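You operate a simulated robot arm through the tools that you are given. There is no shell and no other tool. Be economical: measure what you need, move in short steps, check, and stop when the job is done.

You are at the controls of a simulated two-armed robot. One attempt, no reset.

TASK
Hold the yellow bowl on the top of the far table steady with one hand and put the stopper from the top of the far table in it with the other.

The check looks at the end state, three seconds after you hand in, the way a careful person would. Anything else that was tipped, shoved, dropped, spilled or broken makes it a failure. A push-on lid holds only when it is set on centred and level and pressed home; a screw cap is set on level and turned clockwise until tight.

THE ROBOT
Two 7-joint arms with two-finger parallel grippers on one trunk, on a base that drives. Base frame: it is fixed to the floor where the robot stands at the start and does not move with it; the origin is under the middle of the robot, x ahead of it, y to its left, z up; the surface under the hand at the start is at about z = 95. Lengths are in cm, angles in rad, forces in N, time in s.
The left shoulder is at the start at [2, 11.3, 129.7], the right one opposite. With the tool pointing down near the work surface each hand reaches from about 22 to 60 cm from the robot's upright axis, wherever it stands, measured 20 degrees to its own side. Payload 1.57 kg a hand.
Tool frame (each hand has its own): the origin (TCP) lies between the finger pads and is the grasp point; the fingertips stand 3 cm ahead of it; z points along the fingers, y is the line along which they close. The gripper opens to 8 cm. The fingers are 1.7 cm wide and 1.2 cm thick; the gripper's body (4 by 8.2 cm) begins 8 cm behind the TCP.
Orientation is that of the tool frame in the base frame, as [roll, pitch, yaw] about the fixed x, y, z axes, in that order (R = Rz(yaw) Ry(pitch) Rx(roll)). With the fingers straight down and closing along the base's y, the tool's x points along the base's -x, its y along +y and its z along -z.

THE INTERFACE
- The arms move only by the tool nudge_tool. It takes "left_motion", "right_motion" or both (then of equal length, played together; a hand with none holds still); each is a list of rows, each a list of 6 numbers: the shift along the base's x, y, z in units of 40 mm (1.0 is 40 mm), then the turn, a rotation vector about the base's x, y, z in units of 8 degrees (1.0 is 8 degrees). In form: [[x, y, z, rx, ry, rz], ...]. A call has 1 to 20 rows; each row shifts and turns the commanded pose from where the row before left it. "left_hand" and "right_hand" are, for a hand that has rows, the opening, from 0 (shut) to 1 (fully open), set as the call begins (left out, the last holds). A call with a number of a shift or a turn outside -1 to 1 is refused whole. A row lasts 0.2 s, in which the tool goes at most 5 cm and 0.15 rad; a call with a longer step from one row to the next is refused whole, and so is a gripper value outside its range. A pose out of reach is approached as far as the arm can. The call stops where the force on the tool passes 40 N (or 10 N more than at its start, if that is more) or the arm is blocked; 0.2 s more then pass. Each finger travels about 4.5 cm/s and halts on what it meets, pressing with about 42 N; the grip force reading is that of the motor and also rises with nothing between the fingers. The clock runs only during rows and for 0.2 s after the last one: add rows that do not move to give the fingers time. It gives the time, the measured TCP pose, the force on the tool (base axes), the opening and the grip force at its end, in the units of the frame above (readings bear some noise), with the torque about the TCP (base axes, N m) and any sound that the robot's microphone picked up.
- Cameras (640 x 400 px; columns grow to the right, rows downward): "scene" is now at [8.4, 4.94, 143.29]; the picture's right is [0.59, -0.81, 0.00], its down [-0.46, -0.34, -0.82] and it looks along [0.66, 0.48, -0.57] (base axes); focal length 284 px, centre (320, 200). "left" rides on the left gripper at [7.2, 0.6, -12.2] in its tool frame; the picture's right is [-0.09, 1.00, 0.00], its down [-0.84, -0.08, -0.54] and it looks along [-0.54, -0.05, 0.84] (tool axes); focal length 238 px, centre (320, 200). "right" rides on the right gripper at [7.2, -0.7, -12.2] in its tool frame; the picture's right is [0.09, 1.00, 0.00], its down [-0.84, 0.08, -0.54] and it looks along [-0.54, 0.05, 0.84] (tool axes); focal length 238 px, centre (320, 200). There is no depth. A picture from a camera that has moved, and an enlarged one, comes with that camera's place and axes in the base frame and with its lens. The place of the scene camera against the robot may be out by one fixed shift of up to 1.2 cm in any direction.
- snapshot(camera): a new picture of that camera. It takes no simulated time.
- slide_trunk(by): slides the trunk up (or, below 0, down) by that many cm; the arms and the scene camera ride with it, the base frame stays. It gives what a move gives, with no picture.
- drive_base(legs): drives the robot by 1 to 6 legs, each [ahead, left, turn to the left] in cm, cm and rad, along the robot's own axes; the way and the turn of a leg run together, so that a leg with both is an arc; at most 150 cm and 3.142 rad a leg. The arms and the cameras ride along, it lands a little off, and it stops where it bumps. It gives what a move gives.
- turn_head(pan, tilt): turns the head with the scene camera to pan (to the left, within 1.396 rad either way) and tilt (down, from -0.506 to 1.204), counted from straight ahead of the robot. It gives what a move gives.
- enlarge(camera, box): a new picture of the part [left, top, right, bottom] of that camera's present view, enlarged. It takes no simulated time.
- job_done(): hands the job in; it is judged then, once.

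Work in short steps. Places have to be worked out from the pictures, the camera data and where the tool is seen: move nearer, look again, correct. Check each grasp and each placing, and mend what went wrong. You have 120 turns and 88 pictures in all, those below and enlarged ones among them. Open the grippers and draw the arms clear of the work before you hand the job in, unless the task says otherwise; then end with one line.

The tools are called as name(argument=value, ...) on one line, values as JSON. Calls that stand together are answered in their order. nudge_tool: Moves the arms, as the interface text tells. Its arguments: {"type":"object","properties":{"left_motion":{"type":"array","items":{"type":"array","items":{"type":"number"}}},"left_hand":{"type":"number"},"right_motion":{"type":"array","items":{"type":"array","items":{"type":"number"}}},"right_hand":{"type":"number"}},"required":[]} The other tools are called the same way: slide_trunk (by) slides the trunk up or down; drive_base (legs) drives the base; turn_head (pan, tilt) turns the head that bears the scene camera; snapshot (camera) takes a picture; enlarge (camera, box) takes an enlarged picture of a part of a camera's view; job_done () hands the job in.

At the start:

```text
time: 0.0
left_position: [35.74, 40.04, 126.82]
left_orientation: [-3.141, 0.001, 3.142]
left_ft_force: [0.1, -0.4, 0.2]
left_ft_torque: [0.0, 0.02, -0.01]
left_opening: 7.99
left_grasp_force: 0.2
right_position: [39.88, 4.04, 118.04]
right_orientation: [-3.141, 0.0, 3.141]
right_ft_force: [0.3, -1.0, -0.5]
right_ft_torque: [0.04, -0.02, 0.0]
right_opening: 7.98
right_grasp_force: 0.1
trunk travel left (down, up): [-35.0, 22.0]
robot x, y, heading: [0.11, 0.04, 0.001]
head pan, tilt: [0.632, 0.609]
```

scene: 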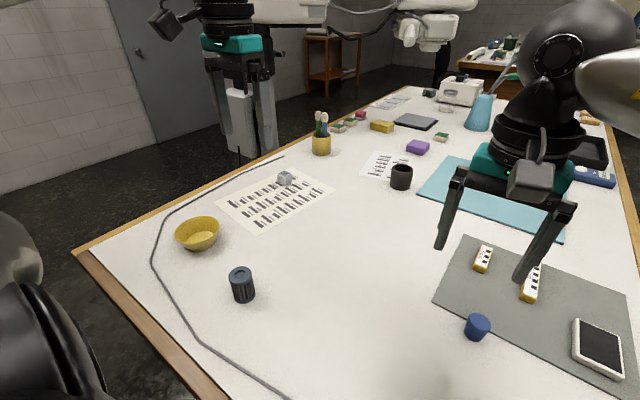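
right: 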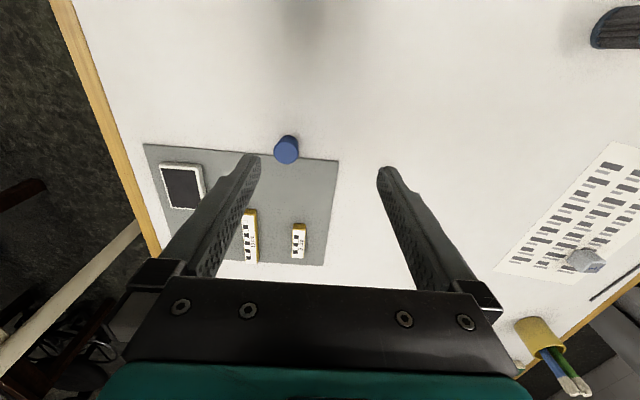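
left: 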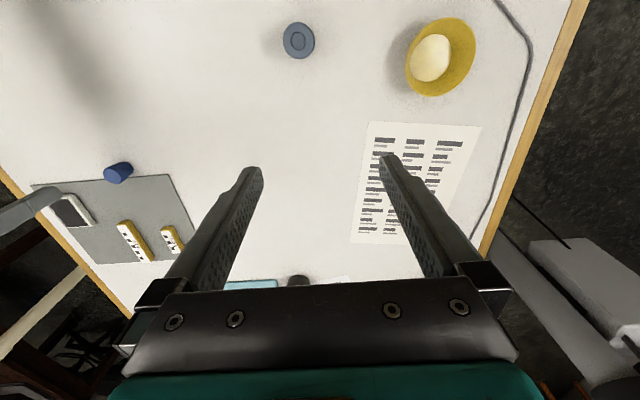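

The near table has a yellow bowl and a blue stopper-like item, but another table stands in the background. I'll enlarge the picture there and check which table is meant.

enlarge(camera="scene", box=[430, 20, 640, 150])

enlarge(camera="scene", box=[150, 180, 550, 400])

turn_head(pan=-0.3, tilt=0.3)

```text
3.05 times, centred on (535, 85) of scene
camera zoom: at [8.4, 4.94, 143.29], right [0.59, -0.81, 0.0], down [-0.46, -0.34, -0.82], along [0.66, 0.48, -0.57], focal length 865 px, centre (-335, 550)
```

zoom: 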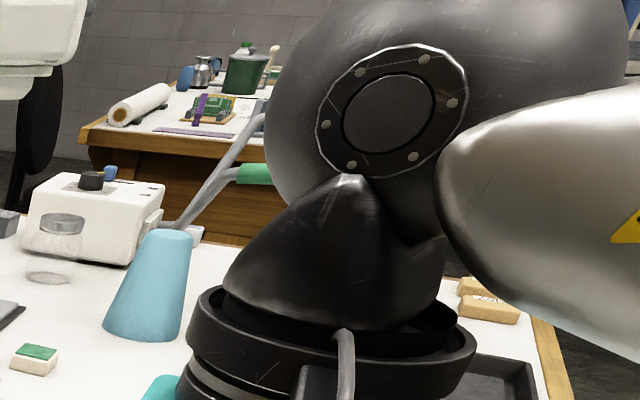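

```text
1.60 times, centred on (350, 290) of scene
camera zoom: at [8.4, 4.94, 143.29], right [0.59, -0.81, 0.0], down [-0.46, -0.34, -0.82], along [0.66, 0.48, -0.57], focal length 454 px, centre (272, 56)
```

zoom: 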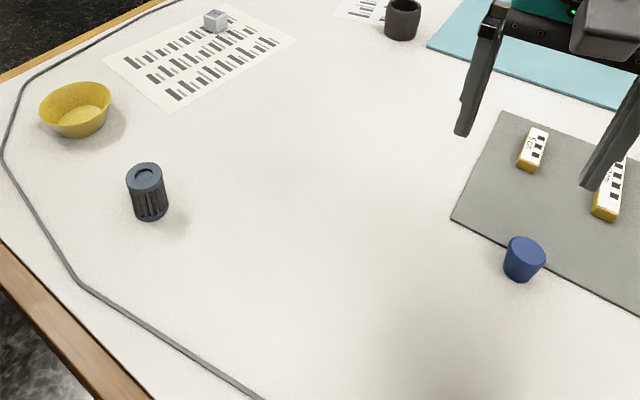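

```text
time: 1.2
left_position: [35.89, 39.89, 126.72]
left_orientation: [-3.141, 0.001, 3.141]
left_ft_force: [0.0, -0.5, -0.7]
left_ft_torque: [0.01, -0.01, 0.04]
left_opening: 8.0
left_grasp_force: 0.0
right_position: [39.92, 4.1, 117.94]
right_orientation: [3.14, 0.001, 3.141]
right_ft_force: [0.4, 0.1, 0.4]
right_ft_torque: [0.02, 0.01, 0.0]
right_opening: 7.99
right_grasp_force: 0.2
trunk travel left (down, up): [-35.0, 22.0]
robot x, y, heading: [0.38, 0.21, 0.003]
head pan, tilt: [-0.3, 0.3]
```

I'll look with the head turned right toward the background table.

snapshot(camera="scene")

```text
82 pictures are left
camera scene: at [10.21, -3.01, 146.11], right [-0.29, -0.96, 0.0], down [-0.28, 0.09, -0.96], along [0.91, -0.28, -0.3], focal length 284 px, centre (320, 200)
```

scene: 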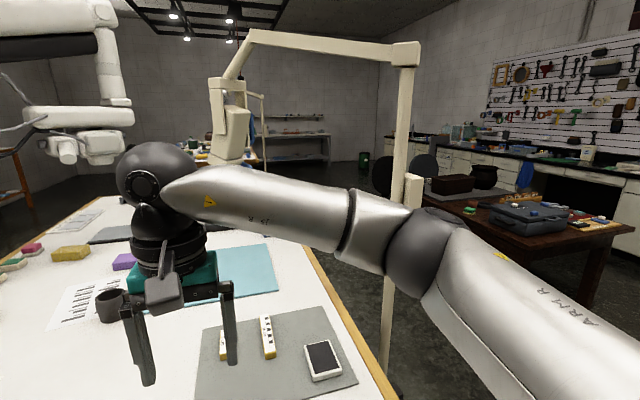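

Let me survey the rest of the room: the table on the right, the one straight ahead, and those to the left.

enlarge(camera="scene", box=[160, 120, 280, 195])

enlarge(camera="scene", box=[400, 120, 640, 270])

turn_head(pan=-1.39, tilt=0.3)

```text
5.33 times, centred on (220, 158) of scene
camera zoom: at [10.21, -3.01, 146.11], right [-0.29, -0.96, 0.0], down [-0.28, 0.09, -0.96], along [0.91, -0.28, -0.3], focal length 1514 px, centre (853, 427)
```

zoom: 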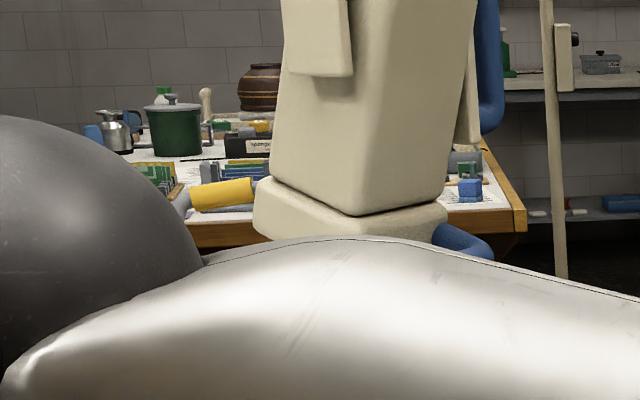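

```text
2.67 times, centred on (520, 195) of scene
camera zoom: at [10.21, -3.01, 146.11], right [-0.29, -0.96, 0.0], down [-0.28, 0.09, -0.96], along [0.91, -0.28, -0.3], focal length 757 px, centre (-213, 213)
```

zoom: 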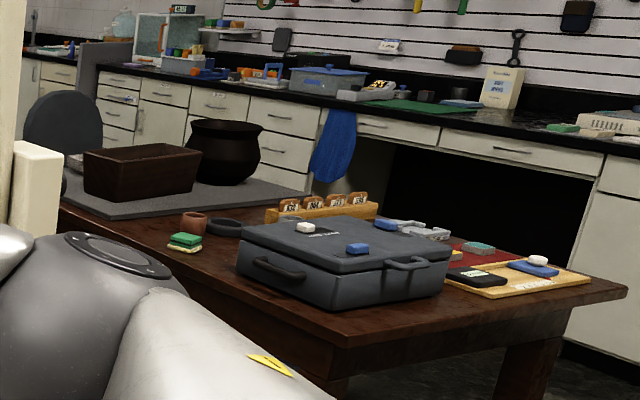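

```text
time: 2.5
left_position: [35.64, 40.01, 126.84]
left_orientation: [3.141, 0.0, -3.141]
left_ft_force: [-0.2, -0.1, 0.4]
left_ft_torque: [0.01, 0.02, 0.02]
left_opening: 7.99
left_grasp_force: 0.0
right_position: [39.86, 4.06, 118.03]
right_orientation: [3.141, 0.0, -3.141]
right_ft_force: [0.5, 0.2, 1.0]
right_ft_torque: [0.03, -0.01, -0.01]
right_opening: 7.98
right_grasp_force: 0.1
trunk travel left (down, up): [-35.0, 22.0]
robot x, y, heading: [-0.08, 0.22, 0.002]
head pan, tilt: [-1.389, 0.3]
```

No yellow bowl on those. I'll look at the extreme right, then the extreme left.

snapshot(camera="scene")

turn_head(pan=1.39, tilt=0.4)

snapshot(camera="scene")

```text
79 pictures are left
camera scene: at [2.98, -9.44, 146.11], right [-0.98, -0.18, 0.0], down [-0.05, 0.29, -0.96], along [0.17, -0.94, -0.3], focal length 284 px, centre (320, 200)
```

scene: 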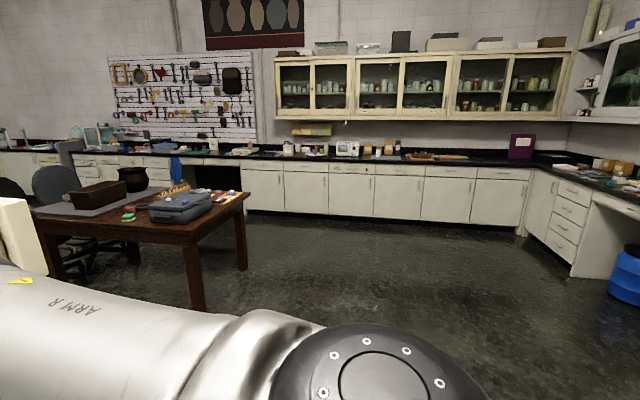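

```text
time: 5.0
left_position: [35.77, 40.01, 126.87]
left_orientation: [3.141, 0.0, 3.141]
left_ft_force: [-0.1, 0.0, 0.4]
left_ft_torque: [0.0, -0.01, -0.04]
left_opening: 7.98
left_grasp_force: 0.1
right_position: [40.02, 4.09, 117.95]
right_orientation: [-3.141, -0.001, 3.141]
right_ft_force: [0.2, 0.6, 0.6]
right_ft_torque: [0.02, 0.01, 0.02]
right_opening: 7.99
right_grasp_force: 0.1
trunk travel left (down, up): [-35.0, 22.0]
robot x, y, heading: [-0.19, 0.15, -0.003]
head pan, tilt: [1.389, 0.4]
```

```text
78 pictures are left
camera scene: at [2.97, 8.85, 145.18], right [0.98, -0.18, 0.0], down [-0.07, -0.38, -0.92], along [0.17, 0.91, -0.39], focal length 284 px, centre (320, 200)
```

scene: 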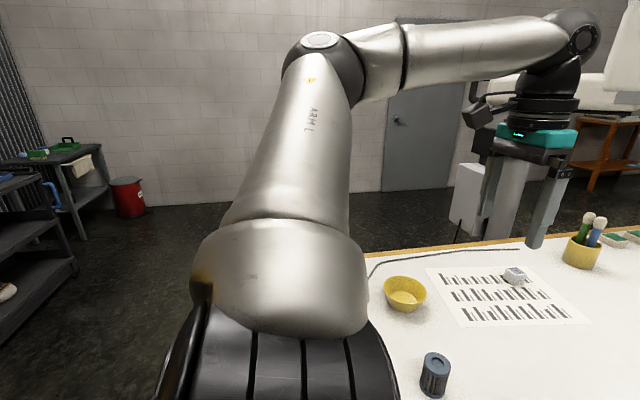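

The yellow bowl and blue tapered stopper are both on this table, so I take it as the one meant. Estimates: bowl about (33, 60), stopper about (47, -1). First a closer look at both.

enlarge(camera="right", box=[240, 110, 340, 172])

enlarge(camera="left", box=[260, 0, 500, 150])

turn_head(pan=0.0, tilt=0.8)

snapshot(camera="scene")

```text
6.40 times, centred on (290, 141) of right
camera zoom: at [32.66, 3.39, 130.08], right [-0.09, 1.0, 0.0], down [0.84, 0.08, 0.54], along [0.54, 0.05, -0.84], focal length 1525 px, centre (512, 578)
```

zoom: 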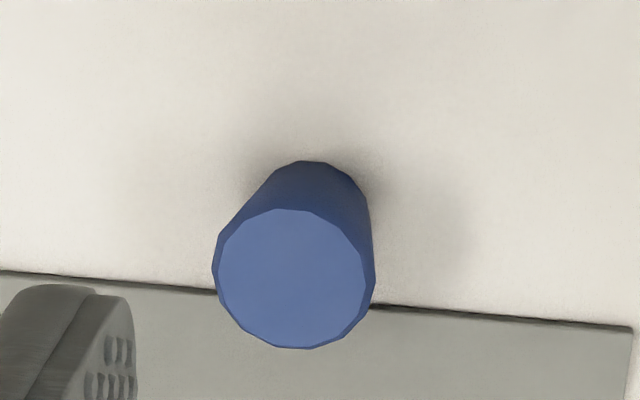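

```text
2.67 times, centred on (380, 75) of left
camera zoom: at [28.58, 40.71, 138.93], right [0.09, 1.0, 0.0], down [0.84, -0.08, 0.54], along [0.54, -0.05, -0.84], focal length 636 px, centre (160, 533)
```

zoom: 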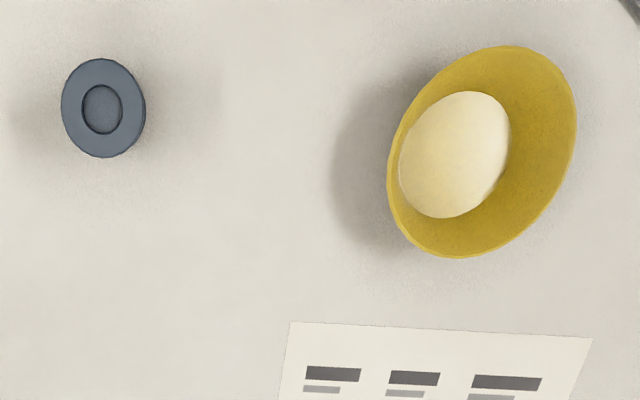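

```text
time: 6.5
left_position: [35.8, 40.04, 126.84]
left_orientation: [-3.141, 0.0, -3.141]
left_ft_force: [-0.2, -0.8, 0.4]
left_ft_torque: [0.02, 0.0, 0.02]
left_opening: 7.98
left_grasp_force: 0.1
right_position: [39.8, 4.04, 117.95]
right_orientation: [-3.14, 0.001, 3.141]
right_ft_force: [0.8, -0.2, 0.0]
right_ft_torque: [0.01, -0.02, 0.01]
right_opening: 8.02
right_grasp_force: 0.1
trunk travel left (down, up): [-35.0, 22.0]
robot x, y, heading: [-0.05, 0.27, -0.001]
head pan, tilt: [0.0, 0.799]
```

```text
75 pictures are left
camera scene: at [9.36, -0.25, 141.67], right [0.0, -1.0, 0.0], down [-0.72, 0.0, -0.7], along [0.7, 0.0, -0.72], focal length 284 px, centre (320, 200)
```

scene: 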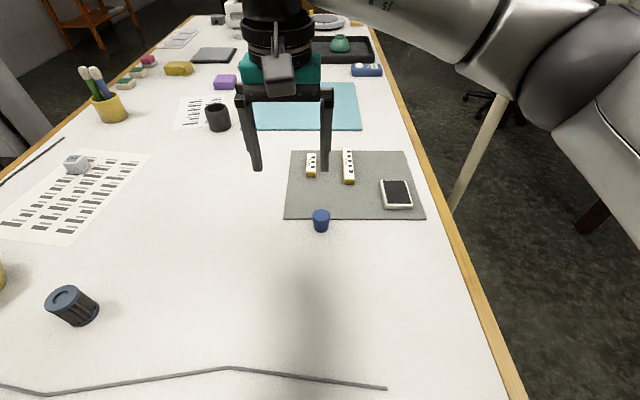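

The stopper is about 3.5 cm wide at its top, tapering down, near (45.5, -0.2). The bowl has a cream floor. I'll bring the right hand above the stopper, fingertips at about z 103.

nudge_tool(right_motion=[[0.35, -0.27, -0.75, 0, 0, 0], [0.35, -0.27, -0.75, 0, 0, 0], [0.35, -0.27, -0.75, 0, 0, 0], [0.35, -0.27, -0.75, 0, 0, 0], [0, 0, 0, 0, 0, 0]], right_hand=1)

snapshot(camera="right")

enlarge(camera="scene", box=[240, 140, 400, 240])

```text
time: 7.7
left_position: [35.73, 39.96, 126.71]
left_orientation: [-3.141, -0.001, 3.141]
left_ft_force: [0.0, 0.0, -2.0]
left_ft_torque: [0.01, 0.03, 0.0]
left_opening: 8.03
left_grasp_force: 0.1
right_position: [45.3, -0.34, 105.58]
right_orientation: [-3.141, -0.001, 3.141]
right_ft_force: [0.6, 0.1, -0.2]
right_ft_torque: [0.01, 0.0, -0.01]
right_opening: 7.97
right_grasp_force: 0.2
trunk travel left (down, up): [-35.0, 22.0]
robot x, y, heading: [0.02, 0.05, 0.002]
head pan, tilt: [0.0, 0.799]
```

```text
74 pictures are left
camera right: at [38.09, -0.91, 117.78], right [-0.09, 1.0, 0.0], down [0.84, 0.08, 0.54], along [0.54, 0.05, -0.84], focal length 238 px, centre (320, 200)
```

right: 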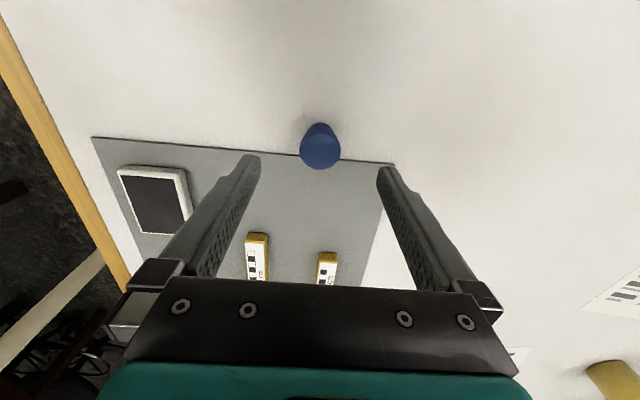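

```text
4.00 times, centred on (320, 190) of scene
camera zoom: at [9.34, -0.26, 141.68], right [0.0, -1.0, 0.0], down [-0.72, 0.0, -0.7], along [0.7, 0.0, -0.72], focal length 1136 px, centre (320, 240)
```

zoom: 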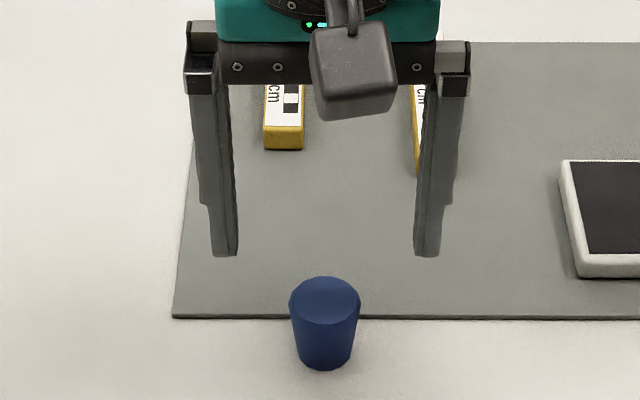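

The stopper stands at about (45.1, -0.3) with its top near z 99.3, centred between the fingers. I'll descend to TCP z ≈ 99 and then close.

nudge_tool(right_motion=[[-0.05, 0.01, -0.55, 0, 0, 0], [0, 0, -0.55, 0, 0, 0], [0, 0, -0.55, 0, 0, 0], [0, 0, 0, 0, 0, 0]], right_hand=1)

snapshot(camera="right")

enlarge(camera="scene", box=[240, 140, 400, 240])

```text
time: 8.7
left_position: [35.75, 40.08, 126.83]
left_orientation: [-3.141, 0.0, 3.141]
left_ft_force: [0.3, 0.1, 0.7]
left_ft_torque: [-0.02, 0.02, 0.01]
left_opening: 7.99
left_grasp_force: 0.0
right_position: [45.34, -0.18, 99.18]
right_orientation: [-3.141, -0.001, -3.14]
right_ft_force: [0.2, 0.4, 0.4]
right_ft_torque: [-0.02, 0.02, -0.02]
right_opening: 8.02
right_grasp_force: 0.0
trunk travel left (down, up): [-35.0, 22.0]
robot x, y, heading: [-0.26, -0.54, 0.004]
head pan, tilt: [0.0, 0.799]
```

```text
72 pictures are left
camera right: at [38.08, -0.82, 111.34], right [-0.09, 1.0, 0.0], down [0.84, 0.08, 0.54], along [0.54, 0.05, -0.84], focal length 238 px, centre (320, 200)
```

right: 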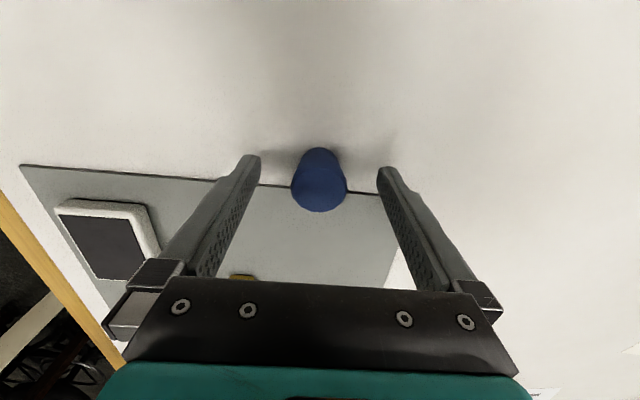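

```text
4.00 times, centred on (320, 190) of scene
camera zoom: at [9.35, -0.26, 141.67], right [0.0, -1.0, 0.0], down [-0.72, 0.0, -0.7], along [0.7, 0.0, -0.72], focal length 1136 px, centre (320, 240)
```

zoom: 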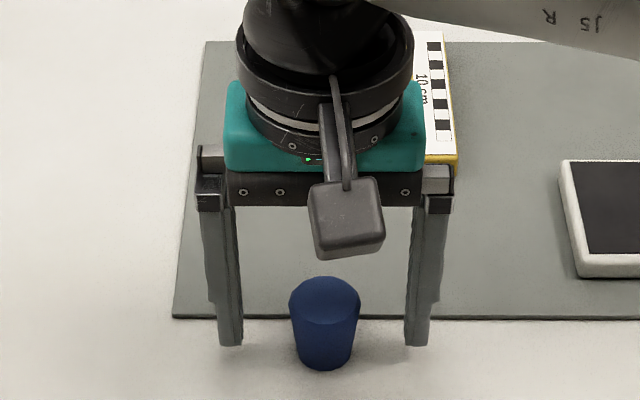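

The stopper is centred between the fingers, with its centre about 0.3 cm nearer than the TCP. I'll correct that and close.

nudge_tool(right_motion=[[-0.08, 0, 0, 0, 0, 0]])

nudge_tool(right_motion=[[0, 0, 0, 0, 0, 0], [0, 0, 0, 0, 0, 0], [0, 0, 0, 0, 0, 0], [0, 0, 0, 0, 0, 0], [0, 0, 0, 0, 0, 0], [0, 0, 0, 0, 0, 0]], right_hand=0)

snapshot(camera="right")

```text
time: 9.1
left_position: [35.79, 40.02, 126.79]
left_orientation: [-3.14, 0.0, -3.141]
left_ft_force: [-0.3, 0.3, -0.6]
left_ft_torque: [-0.02, 0.0, 0.01]
left_opening: 7.96
left_grasp_force: 0.0
right_position: [44.95, -0.25, 99.31]
right_orientation: [-3.141, 0.001, 3.141]
right_ft_force: [0.0, -0.4, -0.2]
right_ft_torque: [0.0, 0.01, 0.02]
right_opening: 7.99
right_grasp_force: 0.0
trunk travel left (down, up): [-35.0, 22.0]
robot x, y, heading: [-0.13, 0.01, 0.0]
head pan, tilt: [0.0, 0.799]
```

```text
time: 10.5
left_position: [35.76, 40.01, 126.86]
left_orientation: [3.141, -0.001, -3.142]
left_ft_force: [0.2, 0.0, 0.2]
left_ft_torque: [0.0, -0.02, -0.04]
left_opening: 8.02
left_grasp_force: 0.1
right_position: [45.01, -0.2, 99.14]
right_orientation: [-3.141, 0.001, 3.141]
right_ft_force: [0.1, 0.5, 0.4]
right_ft_torque: [0.04, 0.01, -0.03]
right_opening: 3.31
right_grasp_force: 41.5
trunk travel left (down, up): [-35.0, 22.0]
robot x, y, heading: [0.01, 0.24, -0.004]
head pan, tilt: [0.0, 0.799]
```

```text
70 pictures are left
camera right: at [37.73, -0.81, 111.38], right [-0.09, 1.0, 0.0], down [0.84, 0.08, 0.54], along [0.54, 0.05, -0.84], focal length 238 px, centre (320, 200)
```

right: 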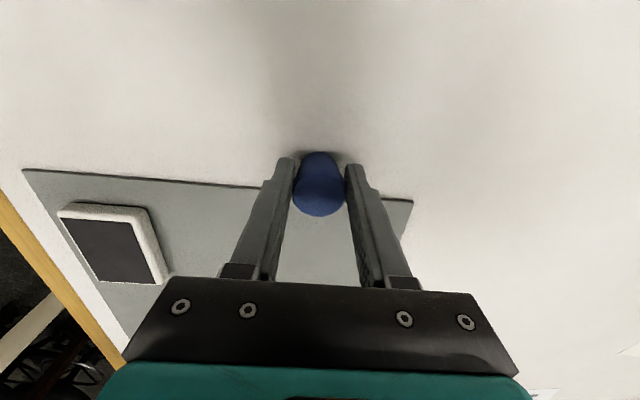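

Opening is 3.31 cm with 41.5 N, so the stopper is gripped. I'll lift it by about 16 cm and check.

nudge_tool(right_motion=[[0, 0, 0.4, 0, 0, 0], [0, 0, 0.8, 0, 0, 0], [0, 0, 1, 0, 0, 0], [0, 0, 1, 0, 0, 0], [0, 0, 0.8, 0, 0, 0], [0, 0, 0, 0, 0, 0]])

snapshot(camera="scene")

```text
time: 11.9
left_position: [35.75, 39.94, 126.9]
left_orientation: [3.14, -0.001, 3.141]
left_ft_force: [-0.2, -0.1, 0.1]
left_ft_torque: [0.01, 0.02, 0.03]
left_opening: 7.99
left_grasp_force: 0.0
right_position: [45.05, -0.23, 115.38]
right_orientation: [3.141, 0.001, -3.141]
right_ft_force: [-0.1, -0.5, 0.1]
right_ft_torque: [-0.03, 0.01, 0.0]
right_opening: 3.32
right_grasp_force: 41.0
trunk travel left (down, up): [-35.0, 22.0]
robot x, y, heading: [0.1, 0.19, -0.001]
head pan, tilt: [0.0, 0.799]
```

```text
69 pictures are left
camera scene: at [9.37, -0.27, 141.67], right [0.0, -1.0, 0.0], down [-0.72, 0.0, -0.7], along [0.7, 0.0, -0.72], focal length 284 px, centre (320, 200)
```

scene: 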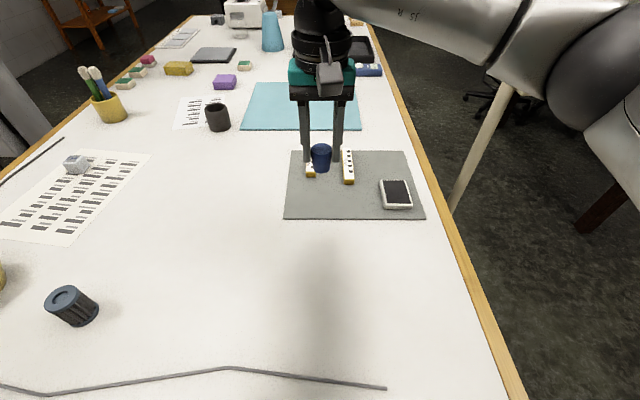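

The stopper hangs upright in the right hand. I'll draw the left hand in to y≈24 so it clears the fixture off the table's left side, then drive left about 50 cm parallel to the edge.

nudge_tool(left_motion=[[0, -1, 0, 0, 0, 0], [0, -1, 0, 0, 0, 0], [0, -1, 0, 0, 0, 0], [0, -1, 0, 0, 0, 0], [0, 0, 0, 0, 0, 0]], left_hand=0.8)

drive_base(legs=[[0, 48, 0]])

turn_head(pan=0.3, tilt=0.9)

snapshot(camera="scene")

snapshot(camera="left")

```text
time: 13.1
left_position: [35.38, 23.97, 126.84]
left_orientation: [-3.14, 0.0, -3.139]
left_ft_force: [-0.2, -0.8, -0.8]
left_ft_torque: [0.01, -0.01, -0.02]
left_opening: 6.41
left_grasp_force: 0.1
right_position: [44.98, -0.17, 115.39]
right_orientation: [3.141, 0.0, 3.139]
right_ft_force: [-0.6, 0.5, -1.2]
right_ft_torque: [-0.01, -0.01, 0.01]
right_opening: 3.29
right_grasp_force: 40.7
trunk travel left (down, up): [-35.0, 22.0]
robot x, y, heading: [-0.06, -0.23, 0.002]
head pan, tilt: [0.0, 0.799]
```

```text
time: 16.0
left_position: [35.46, 71.87, 126.79]
left_orientation: [3.141, -0.001, -3.141]
left_ft_force: [-0.1, 0.4, 0.0]
left_ft_torque: [0.0, -0.01, -0.01]
left_opening: 6.39
left_grasp_force: 0.0
right_position: [44.91, 47.59, 115.48]
right_orientation: [3.14, -0.001, 3.14]
right_ft_force: [-0.3, 0.8, -1.2]
right_ft_torque: [0.01, -0.02, -0.02]
right_opening: 3.28
right_grasp_force: 41.2
trunk travel left (down, up): [-35.0, 22.0]
robot x, y, heading: [-0.1, 47.55, 0.0]
head pan, tilt: [0.0, 0.799]
```

```text
time: 16.8
left_position: [35.47, 71.65, 126.89]
left_orientation: [-3.141, -0.001, -3.141]
left_ft_force: [-0.5, 0.2, 0.0]
left_ft_torque: [0.02, 0.04, 0.02]
left_opening: 6.43
left_grasp_force: 0.0
right_position: [45.02, 47.51, 115.44]
right_orientation: [3.142, 0.0, 3.14]
right_ft_force: [-1.0, 0.0, 0.3]
right_ft_torque: [0.02, 0.02, -0.04]
right_opening: 3.3
right_grasp_force: 41.1
trunk travel left (down, up): [-35.0, 22.0]
robot x, y, heading: [-0.28, 47.6, 0.001]
head pan, tilt: [0.3, 0.901]
```

```text
68 pictures are left
camera scene: at [8.52, 49.82, 140.88], right [0.29, -0.96, 0.0], down [-0.75, -0.23, -0.62], along [0.59, 0.18, -0.78], focal length 284 px, centre (320, 200)
```

scene: 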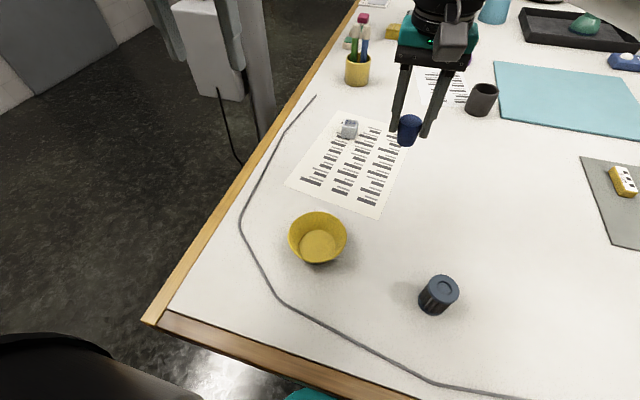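

```text
67 pictures are left
camera left: at [28.32, 72.5, 139.0], right [0.09, 1.0, 0.0], down [0.84, -0.08, 0.54], along [0.54, -0.05, -0.84], focal length 238 px, centre (320, 200)
```

left: 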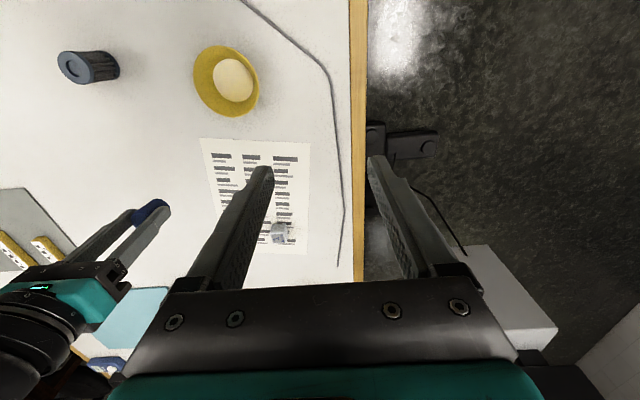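

The bowl is at roughly (31.8, 57.9), rim diameter about 10 cm. I'll drive 6 cm further so it is better centred, turn the right hand 90° about z while up high so its body is slim toward the left hand, and zoom on the bowl.

drive_base(legs=[[0, 6, 0]])

nudge_tool(right_motion=[[0, 0, 0.2, 0, 0, 0.94], [0, 0, 0.2, 0, 0, 0.94], [0, 0, 0.2, 0, 0, 0.94], [0, 0, 0.2, 0, 0, 0.94], [0, 0, 0.2, 0, 0, 0.94], [0, 0, 0.2, 0, 0, 0.94], [0, 0, 0, 0, 0, 0.94], [0, 0, 0, 0, 0, 0.94], [0, 0, 0, 0, 0, 0.94], [0, 0, 0, 0, 0, 0.94], [0, 0, 0, 0, 0, 0.94], [0, 0, 0, 0, 0, 0.91], [0, 0, 0, 0, 0, 0]])

enlarge(camera="scene", box=[256, 160, 416, 260])

snapshot(camera="scene")

```text
time: 17.8
left_position: [35.55, 77.83, 126.84]
left_orientation: [-3.14, 0.001, -3.141]
left_ft_force: [-0.1, -0.2, -0.4]
left_ft_torque: [-0.01, 0.01, -0.02]
left_opening: 6.41
left_grasp_force: 0.0
right_position: [45.04, 53.68, 115.41]
right_orientation: [-3.139, -0.001, 3.14]
right_ft_force: [-0.8, 0.4, -0.5]
right_ft_torque: [-0.04, -0.01, 0.01]
right_opening: 3.31
right_grasp_force: 41.6
trunk travel left (down, up): [-35.0, 22.0]
robot x, y, heading: [0.22, 53.64, 0.004]
head pan, tilt: [0.3, 0.901]
```

```text
time: 20.6
left_position: [35.57, 77.79, 126.97]
left_orientation: [-3.141, 0.001, 3.141]
left_ft_force: [0.0, -0.1, 0.0]
left_ft_torque: [0.02, -0.01, 0.0]
left_opening: 6.38
left_grasp_force: 0.1
right_position: [44.95, 53.48, 120.27]
right_orientation: [3.141, -0.001, -2.223]
right_ft_force: [-0.4, -0.6, -0.3]
right_ft_torque: [-0.04, 0.01, -0.01]
right_opening: 3.32
right_grasp_force: 41.3
right hand out of reach, approached as far as the arm can: row 8, 9, 10, 11, 12
trunk travel left (down, up): [-35.0, 22.0]
robot x, y, heading: [-0.2, 53.44, 0.0]
head pan, tilt: [0.3, 0.901]
```

```text
4.00 times, centred on (336, 210) of scene
camera zoom: at [8.52, 55.73, 140.88], right [0.3, -0.96, 0.0], down [-0.75, -0.23, -0.62], along [0.59, 0.18, -0.78], focal length 1136 px, centre (256, 160)
```

zoom: 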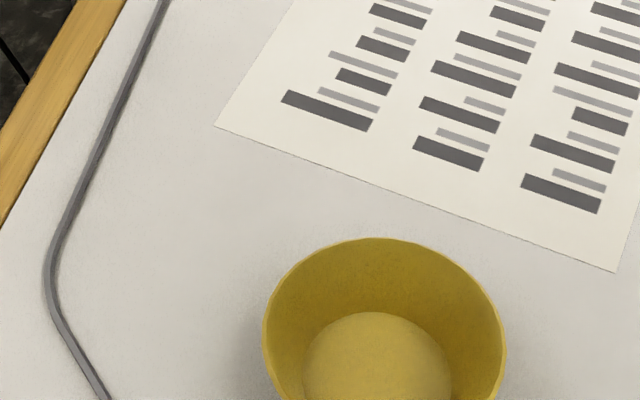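

```text
65 pictures are left
camera scene: at [8.52, 55.73, 140.88], right [0.3, -0.96, 0.0], down [-0.75, -0.23, -0.62], along [0.59, 0.18, -0.78], focal length 284 px, centre (320, 200)
```

scene: 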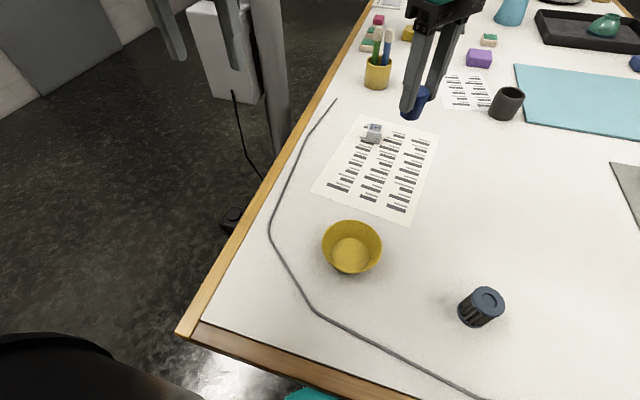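

The right hand reached a yaw of about 53°; more is out of reach here. I'll test it above the bowl at height and check that the orientation is attainable there.

nudge_tool(right_motion=[[-0.8, 0.27, 0, 0, 0, 0], [-0.8, 0.27, 0, 0, 0, 0], [-0.8, 0.27, 0, 0, 0, 0], [-0.8, 0.27, 0, 0, 0, 0], [0, 0, 0, 0, 0, 0], [0, 0, 0, 0, 0, 0]])

snapshot(camera="right")

snapshot(camera="scene")

```text
time: 21.9
left_position: [35.54, 77.71, 126.84]
left_orientation: [3.141, -0.001, -3.142]
left_ft_force: [0.0, 0.6, -0.7]
left_ft_torque: [0.0, -0.02, -0.05]
left_opening: 6.39
left_grasp_force: 0.1
right_position: [32.1, 57.88, 120.33]
right_orientation: [-3.141, 0.0, -2.224]
right_ft_force: [-0.1, 0.5, 0.2]
right_ft_torque: [0.01, 0.02, -0.03]
right_opening: 3.3
right_grasp_force: 41.4
trunk travel left (down, up): [-35.0, 22.0]
robot x, y, heading: [0.15, 53.71, -0.003]
head pan, tilt: [0.3, 0.901]
```

```text
64 pictures are left
camera right: at [28.22, 51.85, 132.34], right [-0.85, 0.53, 0.0], down [0.45, 0.71, 0.54], along [0.29, 0.46, -0.84], focal length 238 px, centre (320, 200)
```

right: 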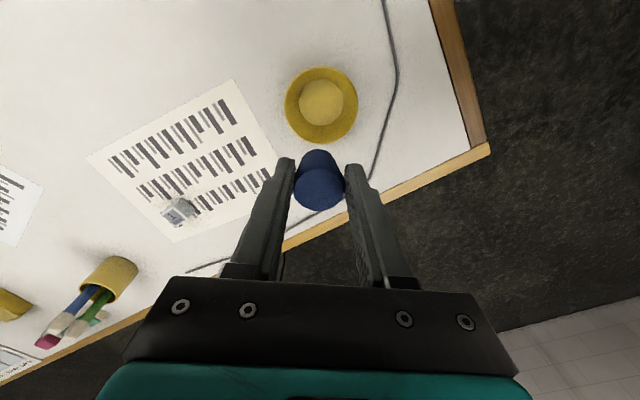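

```text
63 pictures are left
camera scene: at [8.51, 55.74, 140.88], right [0.3, -0.96, 0.0], down [-0.75, -0.23, -0.62], along [0.59, 0.18, -0.78], focal length 284 px, centre (320, 200)
```

scene: 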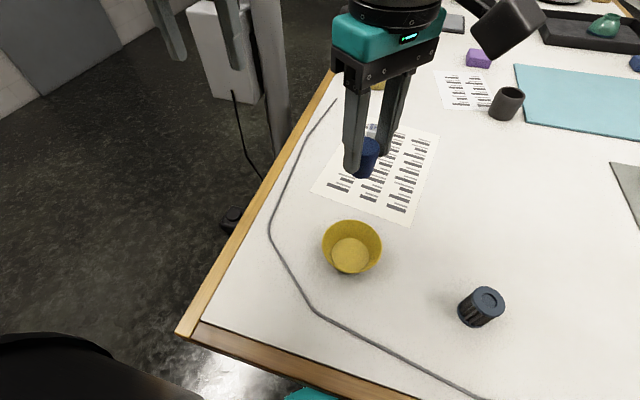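

The pose works above the bowl. The bowl is refined to centre (31.8, 57.6), rim radius about 4.7, rim z about 99.5, wall slope about 20°. I'll retreat the right hand, then yaw the left hand -37° and tilt it 20° so its fingers align with the rim wall on the far-left side.

nudge_tool(right_motion=[[0.2, -0.8, 0.1, 0, 0, 0], [0.2, -0.8, 0.1, 0, 0, 0], [0.2, -0.8, 0.1, 0, 0, 0], [0.2, -0.8, 0.1, 0, 0, 0]])

nudge_tool(left_motion=[[0, 0, 0, 0, 0, -0.935], [0, 0, 0, 0, 0, -0.935], [0, 0, 0, 0, 0, -0.935], [0, 0, 0, 0, 0, -0.935], [0, 0, 0, 0, 0, -0.935], [0, 0, 0, -0.66, 0.51, 0], [0, 0, 0, -0.66, 0.51, 0], [0, 0, 0, -0.66, 0.51, 0], [0, 0, 0, 0, 0, 0]], left_hand=0.55)

snapshot(camera="left")

```text
time: 22.9
left_position: [35.51, 77.67, 126.83]
left_orientation: [3.139, -0.001, -3.14]
left_ft_force: [-0.3, -0.3, 0.4]
left_ft_torque: [0.05, 0.01, -0.01]
left_opening: 6.39
left_grasp_force: 0.1
right_position: [35.39, 44.78, 121.98]
right_orientation: [3.141, -0.001, -2.223]
right_ft_force: [-0.4, 0.0, 0.3]
right_ft_torque: [0.01, -0.01, 0.0]
right_opening: 3.32
right_grasp_force: 41.5
trunk travel left (down, up): [-35.0, 22.0]
robot x, y, heading: [0.1, 53.79, 0.002]
head pan, tilt: [0.3, 0.901]
```

```text
time: 24.9
left_position: [35.39, 77.58, 126.84]
left_orientation: [-2.793, -0.003, 2.487]
left_ft_force: [0.4, 0.1, -0.2]
left_ft_torque: [0.0, 0.03, -0.03]
left_opening: 4.4
left_grasp_force: 0.1
right_position: [35.43, 45.06, 121.82]
right_orientation: [3.14, -0.001, -2.223]
right_ft_force: [0.4, 0.4, -1.1]
right_ft_torque: [0.0, 0.01, 0.01]
right_opening: 3.29
right_grasp_force: 41.2
trunk travel left (down, up): [-35.0, 22.0]
robot x, y, heading: [0.18, 53.59, -0.001]
head pan, tilt: [0.3, 0.901]
```

```text
62 pictures are left
camera left: at [32.7, 85.87, 138.08], right [0.64, 0.69, -0.34], down [0.73, -0.42, 0.54], along [0.22, -0.59, -0.77], focal length 238 px, centre (320, 200)
```

left: 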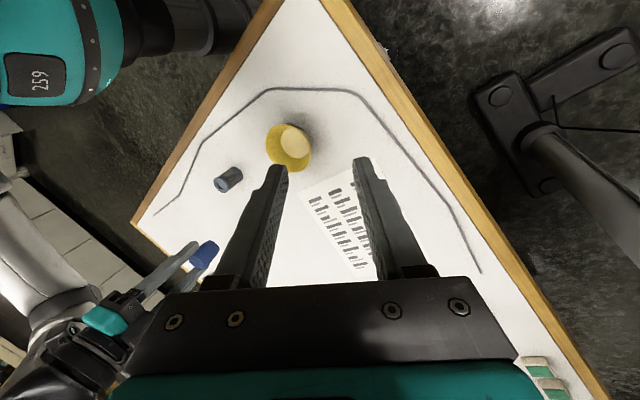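

Orientation achieved. I'll now move the left hand to above the rim at (36.6, 63.8, 111).

nudge_tool(left_motion=[[0.05, -0.58, -0.66, 0, 0, 0], [0.05, -0.58, -0.66, 0, 0, 0], [0.05, -0.58, -0.66, 0, 0, 0], [0.05, -0.58, -0.66, 0, 0, 0], [0.05, -0.58, -0.66, 0, 0, 0], [0.05, -0.58, -0.66, 0, 0, 0], [0, 0, 0, 0, 0, 0]])

snapshot(camera="left")

snapshot(camera="scene")

snapshot(camera="right")

```text
time: 26.6
left_position: [36.72, 63.59, 110.89]
left_orientation: [-2.793, -0.002, 2.489]
left_ft_force: [-0.9, 0.0, -0.4]
left_ft_torque: [0.03, -0.01, 0.01]
left_opening: 4.42
left_grasp_force: 0.1
right_position: [35.37, 44.94, 121.82]
right_orientation: [3.14, 0.001, -2.224]
right_ft_force: [-0.3, -0.4, 0.1]
right_ft_torque: [0.01, -0.01, 0.0]
right_opening: 3.29
right_grasp_force: 40.8
trunk travel left (down, up): [-35.0, 22.0]
robot x, y, heading: [0.14, 53.74, 0.001]
head pan, tilt: [0.3, 0.901]
```

```text
61 pictures are left
camera left: at [33.89, 71.81, 122.01], right [0.64, 0.69, -0.34], down [0.73, -0.42, 0.54], along [0.22, -0.59, -0.77], focal length 238 px, centre (320, 200)
```

left: 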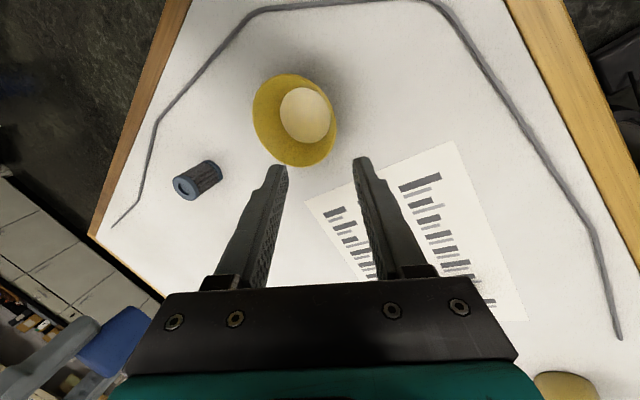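

```text
60 pictures are left
camera scene: at [8.5, 55.76, 140.88], right [0.3, -0.96, 0.0], down [-0.75, -0.23, -0.62], along [0.59, 0.18, -0.78], focal length 284 px, centre (320, 200)
```

scene: 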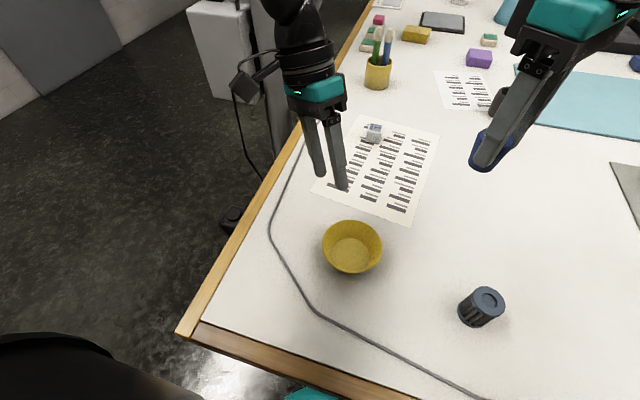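

```text
59 pictures are left
camera right: at [31.54, 38.88, 134.02], right [-0.85, 0.53, 0.0], down [0.45, 0.71, 0.54], along [0.29, 0.46, -0.84], focal length 238 px, centre (320, 200)
```

right: 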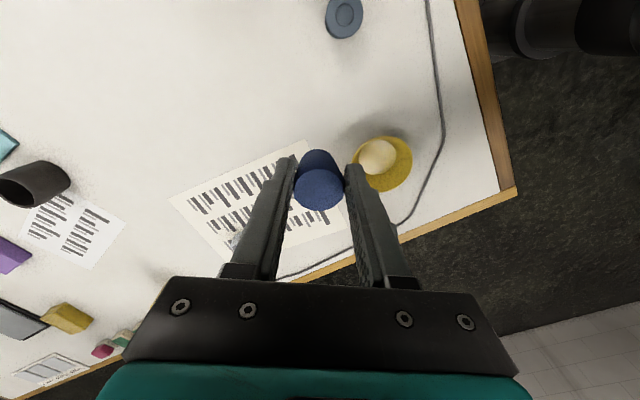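

From the left camera the rim point lies at about (34.6, 62.4). I'll lower to TCP (35.7, 63.8, 104.5), tips still above the rim, and look again.

nudge_tool(left_motion=[[-0.12, 0.03, -0.8, 0, 0, 0], [-0.13, 0.02, -0.8, 0, 0, 0], [0, 0, 0, 0, 0, 0]])

snapshot(camera="left")

enlarge(camera="scene", box=[256, 160, 416, 280])

```text
time: 27.4
left_position: [35.62, 63.94, 104.72]
left_orientation: [-2.793, -0.001, 2.488]
left_ft_force: [-1.3, -0.5, 0.2]
left_ft_torque: [0.0, 0.0, 0.01]
left_opening: 4.4
left_grasp_force: 0.1
right_position: [35.45, 44.97, 121.9]
right_orientation: [3.141, -0.001, -2.223]
right_ft_force: [0.2, 0.4, 0.3]
right_ft_torque: [0.01, 0.0, -0.02]
right_opening: 3.29
right_grasp_force: 41.4
trunk travel left (down, up): [-35.0, 22.0]
robot x, y, heading: [-0.32, 53.79, 0.004]
head pan, tilt: [0.3, 0.901]
```

```text
58 pictures are left
camera left: at [32.79, 72.12, 115.79], right [0.64, 0.69, -0.34], down [0.73, -0.42, 0.54], along [0.22, -0.59, -0.77], focal length 238 px, centre (320, 200)
```

left: 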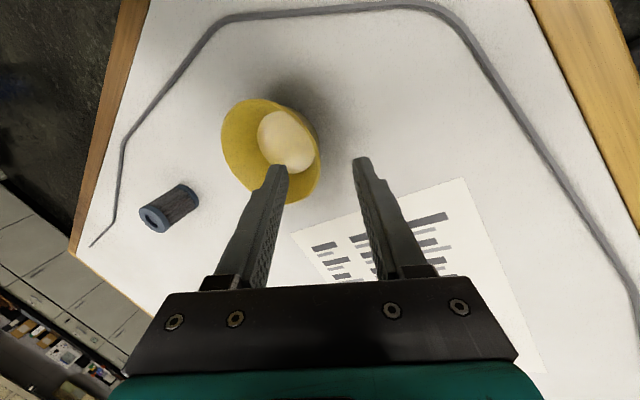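

```text
3.33 times, centred on (336, 220) of scene
camera zoom: at [8.51, 55.73, 140.88], right [0.3, -0.96, 0.0], down [-0.75, -0.23, -0.62], along [0.59, 0.18, -0.78], focal length 946 px, centre (267, 133)
```

zoom: 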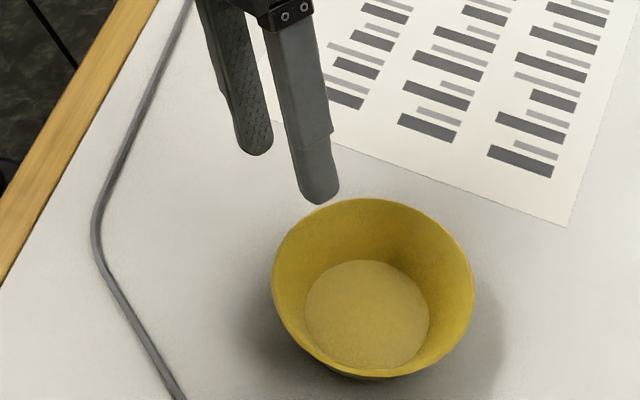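

The tool axis lines up with the rim on its far-left side. I'll advance 4.7 cm along the tool axis so the rim sits between the fingers.

nudge_tool(left_motion=[[-0.083, -0.106, -0.37, 0, 0, 0], [-0.083, -0.106, -0.37, 0, 0, 0], [-0.083, -0.106, -0.37, 0, 0, 0], [0, 0, 0, 0, 0, 0]])

snapshot(camera="left")

enlarge(camera="scene", box=[256, 160, 416, 280])

```text
time: 28.4
left_position: [34.22, 63.4, 101.15]
left_orientation: [-2.792, 0.0, 2.49]
left_ft_force: [0.2, 0.4, 0.1]
left_ft_torque: [0.01, 0.02, -0.01]
left_opening: 4.4
left_grasp_force: 0.0
left hand out of reach, approached as far as the arm can: row 3
right_position: [35.45, 44.93, 121.95]
right_orientation: [3.141, 0.0, -2.223]
right_ft_force: [-0.6, -0.7, -0.8]
right_ft_torque: [-0.02, 0.0, -0.01]
right_opening: 3.31
right_grasp_force: 41.2
trunk travel left (down, up): [-35.0, 22.0]
robot x, y, heading: [0.08, 54.06, -0.002]
head pan, tilt: [0.3, 0.901]
```

```text
56 pictures are left
camera left: at [31.39, 71.64, 112.26], right [0.64, 0.69, -0.34], down [0.73, -0.42, 0.54], along [0.23, -0.59, -0.77], focal length 238 px, centre (320, 200)
```

left: 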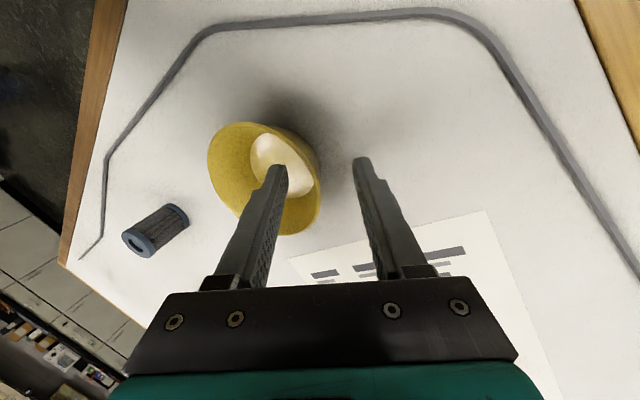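

```text
3.33 times, centred on (336, 220) of scene
camera zoom: at [8.53, 55.72, 140.88], right [0.3, -0.96, 0.0], down [-0.75, -0.23, -0.62], along [0.59, 0.18, -0.78], focal length 946 px, centre (267, 133)
```

zoom: 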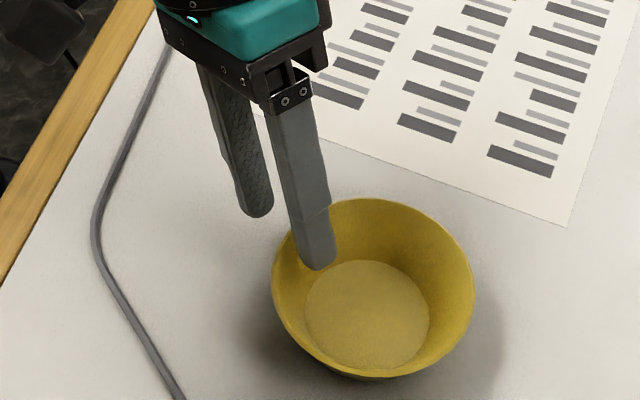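

The left arm hit a limit about 1 cm above target, but the rim is between the fingers. Sliding the trunk down 1.2 cm gives the remaining depth vertically.

slide_trunk(by=-1.2)

snapshot(camera="left")

enlarge(camera="scene", box=[256, 160, 416, 280])

```text
time: 28.9
left_position: [34.24, 63.52, 99.96]
left_orientation: [-2.792, 0.0, 2.49]
left_ft_force: [0.3, -0.1, -0.7]
left_ft_torque: [0.03, 0.01, -0.03]
left_opening: 4.39
left_grasp_force: 0.0
right_position: [35.43, 45.07, 120.68]
right_orientation: [-3.14, 0.001, -2.222]
right_ft_force: [0.4, -0.1, -0.3]
right_ft_torque: [-0.02, 0.0, 0.01]
right_opening: 3.3
right_grasp_force: 40.9
trunk travel left (down, up): [-33.8, 23.2]
robot x, y, heading: [-0.04, 53.64, -0.005]
head pan, tilt: [0.3, 0.901]
```

```text
54 pictures are left
camera left: at [31.38, 71.65, 111.08], right [0.64, 0.69, -0.34], down [0.73, -0.42, 0.54], along [0.23, -0.59, -0.77], focal length 238 px, centre (320, 200)
```

left: 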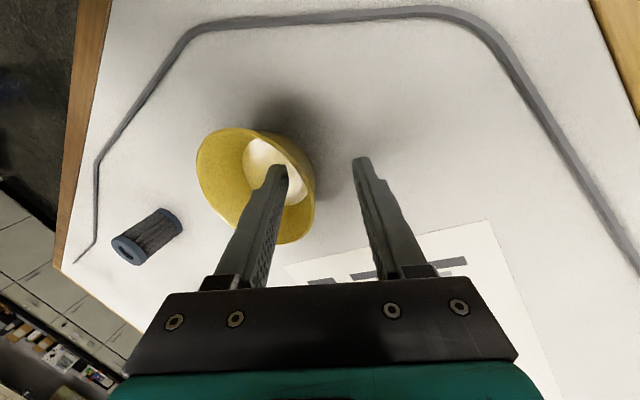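

```text
3.33 times, centred on (336, 220) of scene
camera zoom: at [8.5, 55.73, 139.68], right [0.3, -0.96, 0.0], down [-0.75, -0.23, -0.62], along [0.59, 0.18, -0.78], focal length 946 px, centre (267, 133)
```

zoom: 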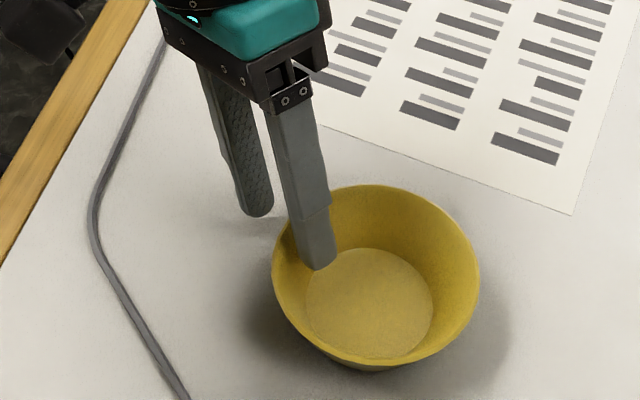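

The rim sits slightly toward the inner finger, about 0.4 cm. I'll centre the hand radially and begin a partial close.

nudge_tool(left_motion=[[-0.05, -0.09, 0, 0, 0, 0], [0, 0, 0, 0, 0, 0], [0, 0, 0, 0, 0, 0]], left_hand=0.3)

snapshot(camera="left")

enlarge(camera="scene", box=[256, 160, 416, 280])

```text
time: 29.8
left_position: [33.81, 63.1, 100.01]
left_orientation: [-2.794, 0.002, 2.488]
left_ft_force: [0.9, -1.2, -0.1]
left_ft_torque: [0.0, 0.01, 0.01]
left_opening: 2.47
left_grasp_force: 0.7
right_position: [35.43, 44.92, 120.62]
right_orientation: [-3.141, 0.0, -2.224]
right_ft_force: [1.0, -0.6, -0.5]
right_ft_torque: [-0.02, 0.0, 0.01]
right_opening: 3.32
right_grasp_force: 41.9
trunk travel left (down, up): [-33.8, 23.2]
robot x, y, heading: [-0.02, 53.67, -0.0]
head pan, tilt: [0.3, 0.901]
```

```text
52 pictures are left
camera left: at [31.13, 71.34, 111.14], right [0.64, 0.69, -0.34], down [0.73, -0.42, 0.54], along [0.23, -0.59, -0.77], focal length 238 px, centre (320, 200)
```

left: 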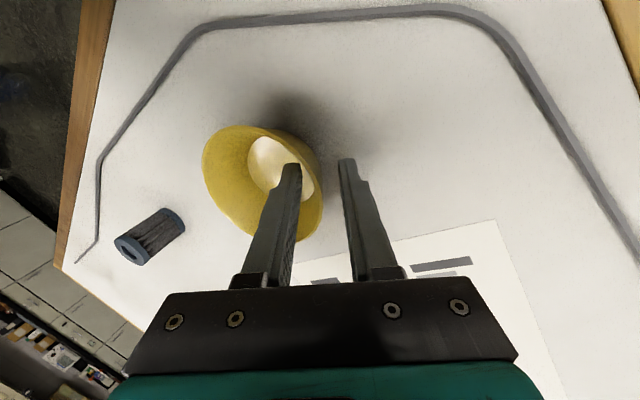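

```text
3.33 times, centred on (336, 220) of scene
camera zoom: at [8.52, 55.71, 139.68], right [0.3, -0.96, 0.0], down [-0.75, -0.23, -0.62], along [0.59, 0.18, -0.78], focal length 946 px, centre (267, 133)
```

zoom: 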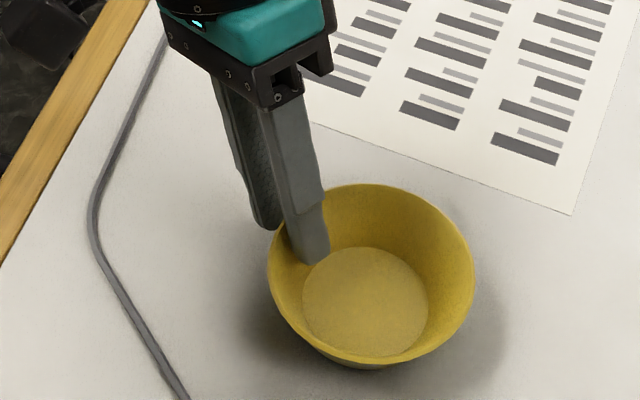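

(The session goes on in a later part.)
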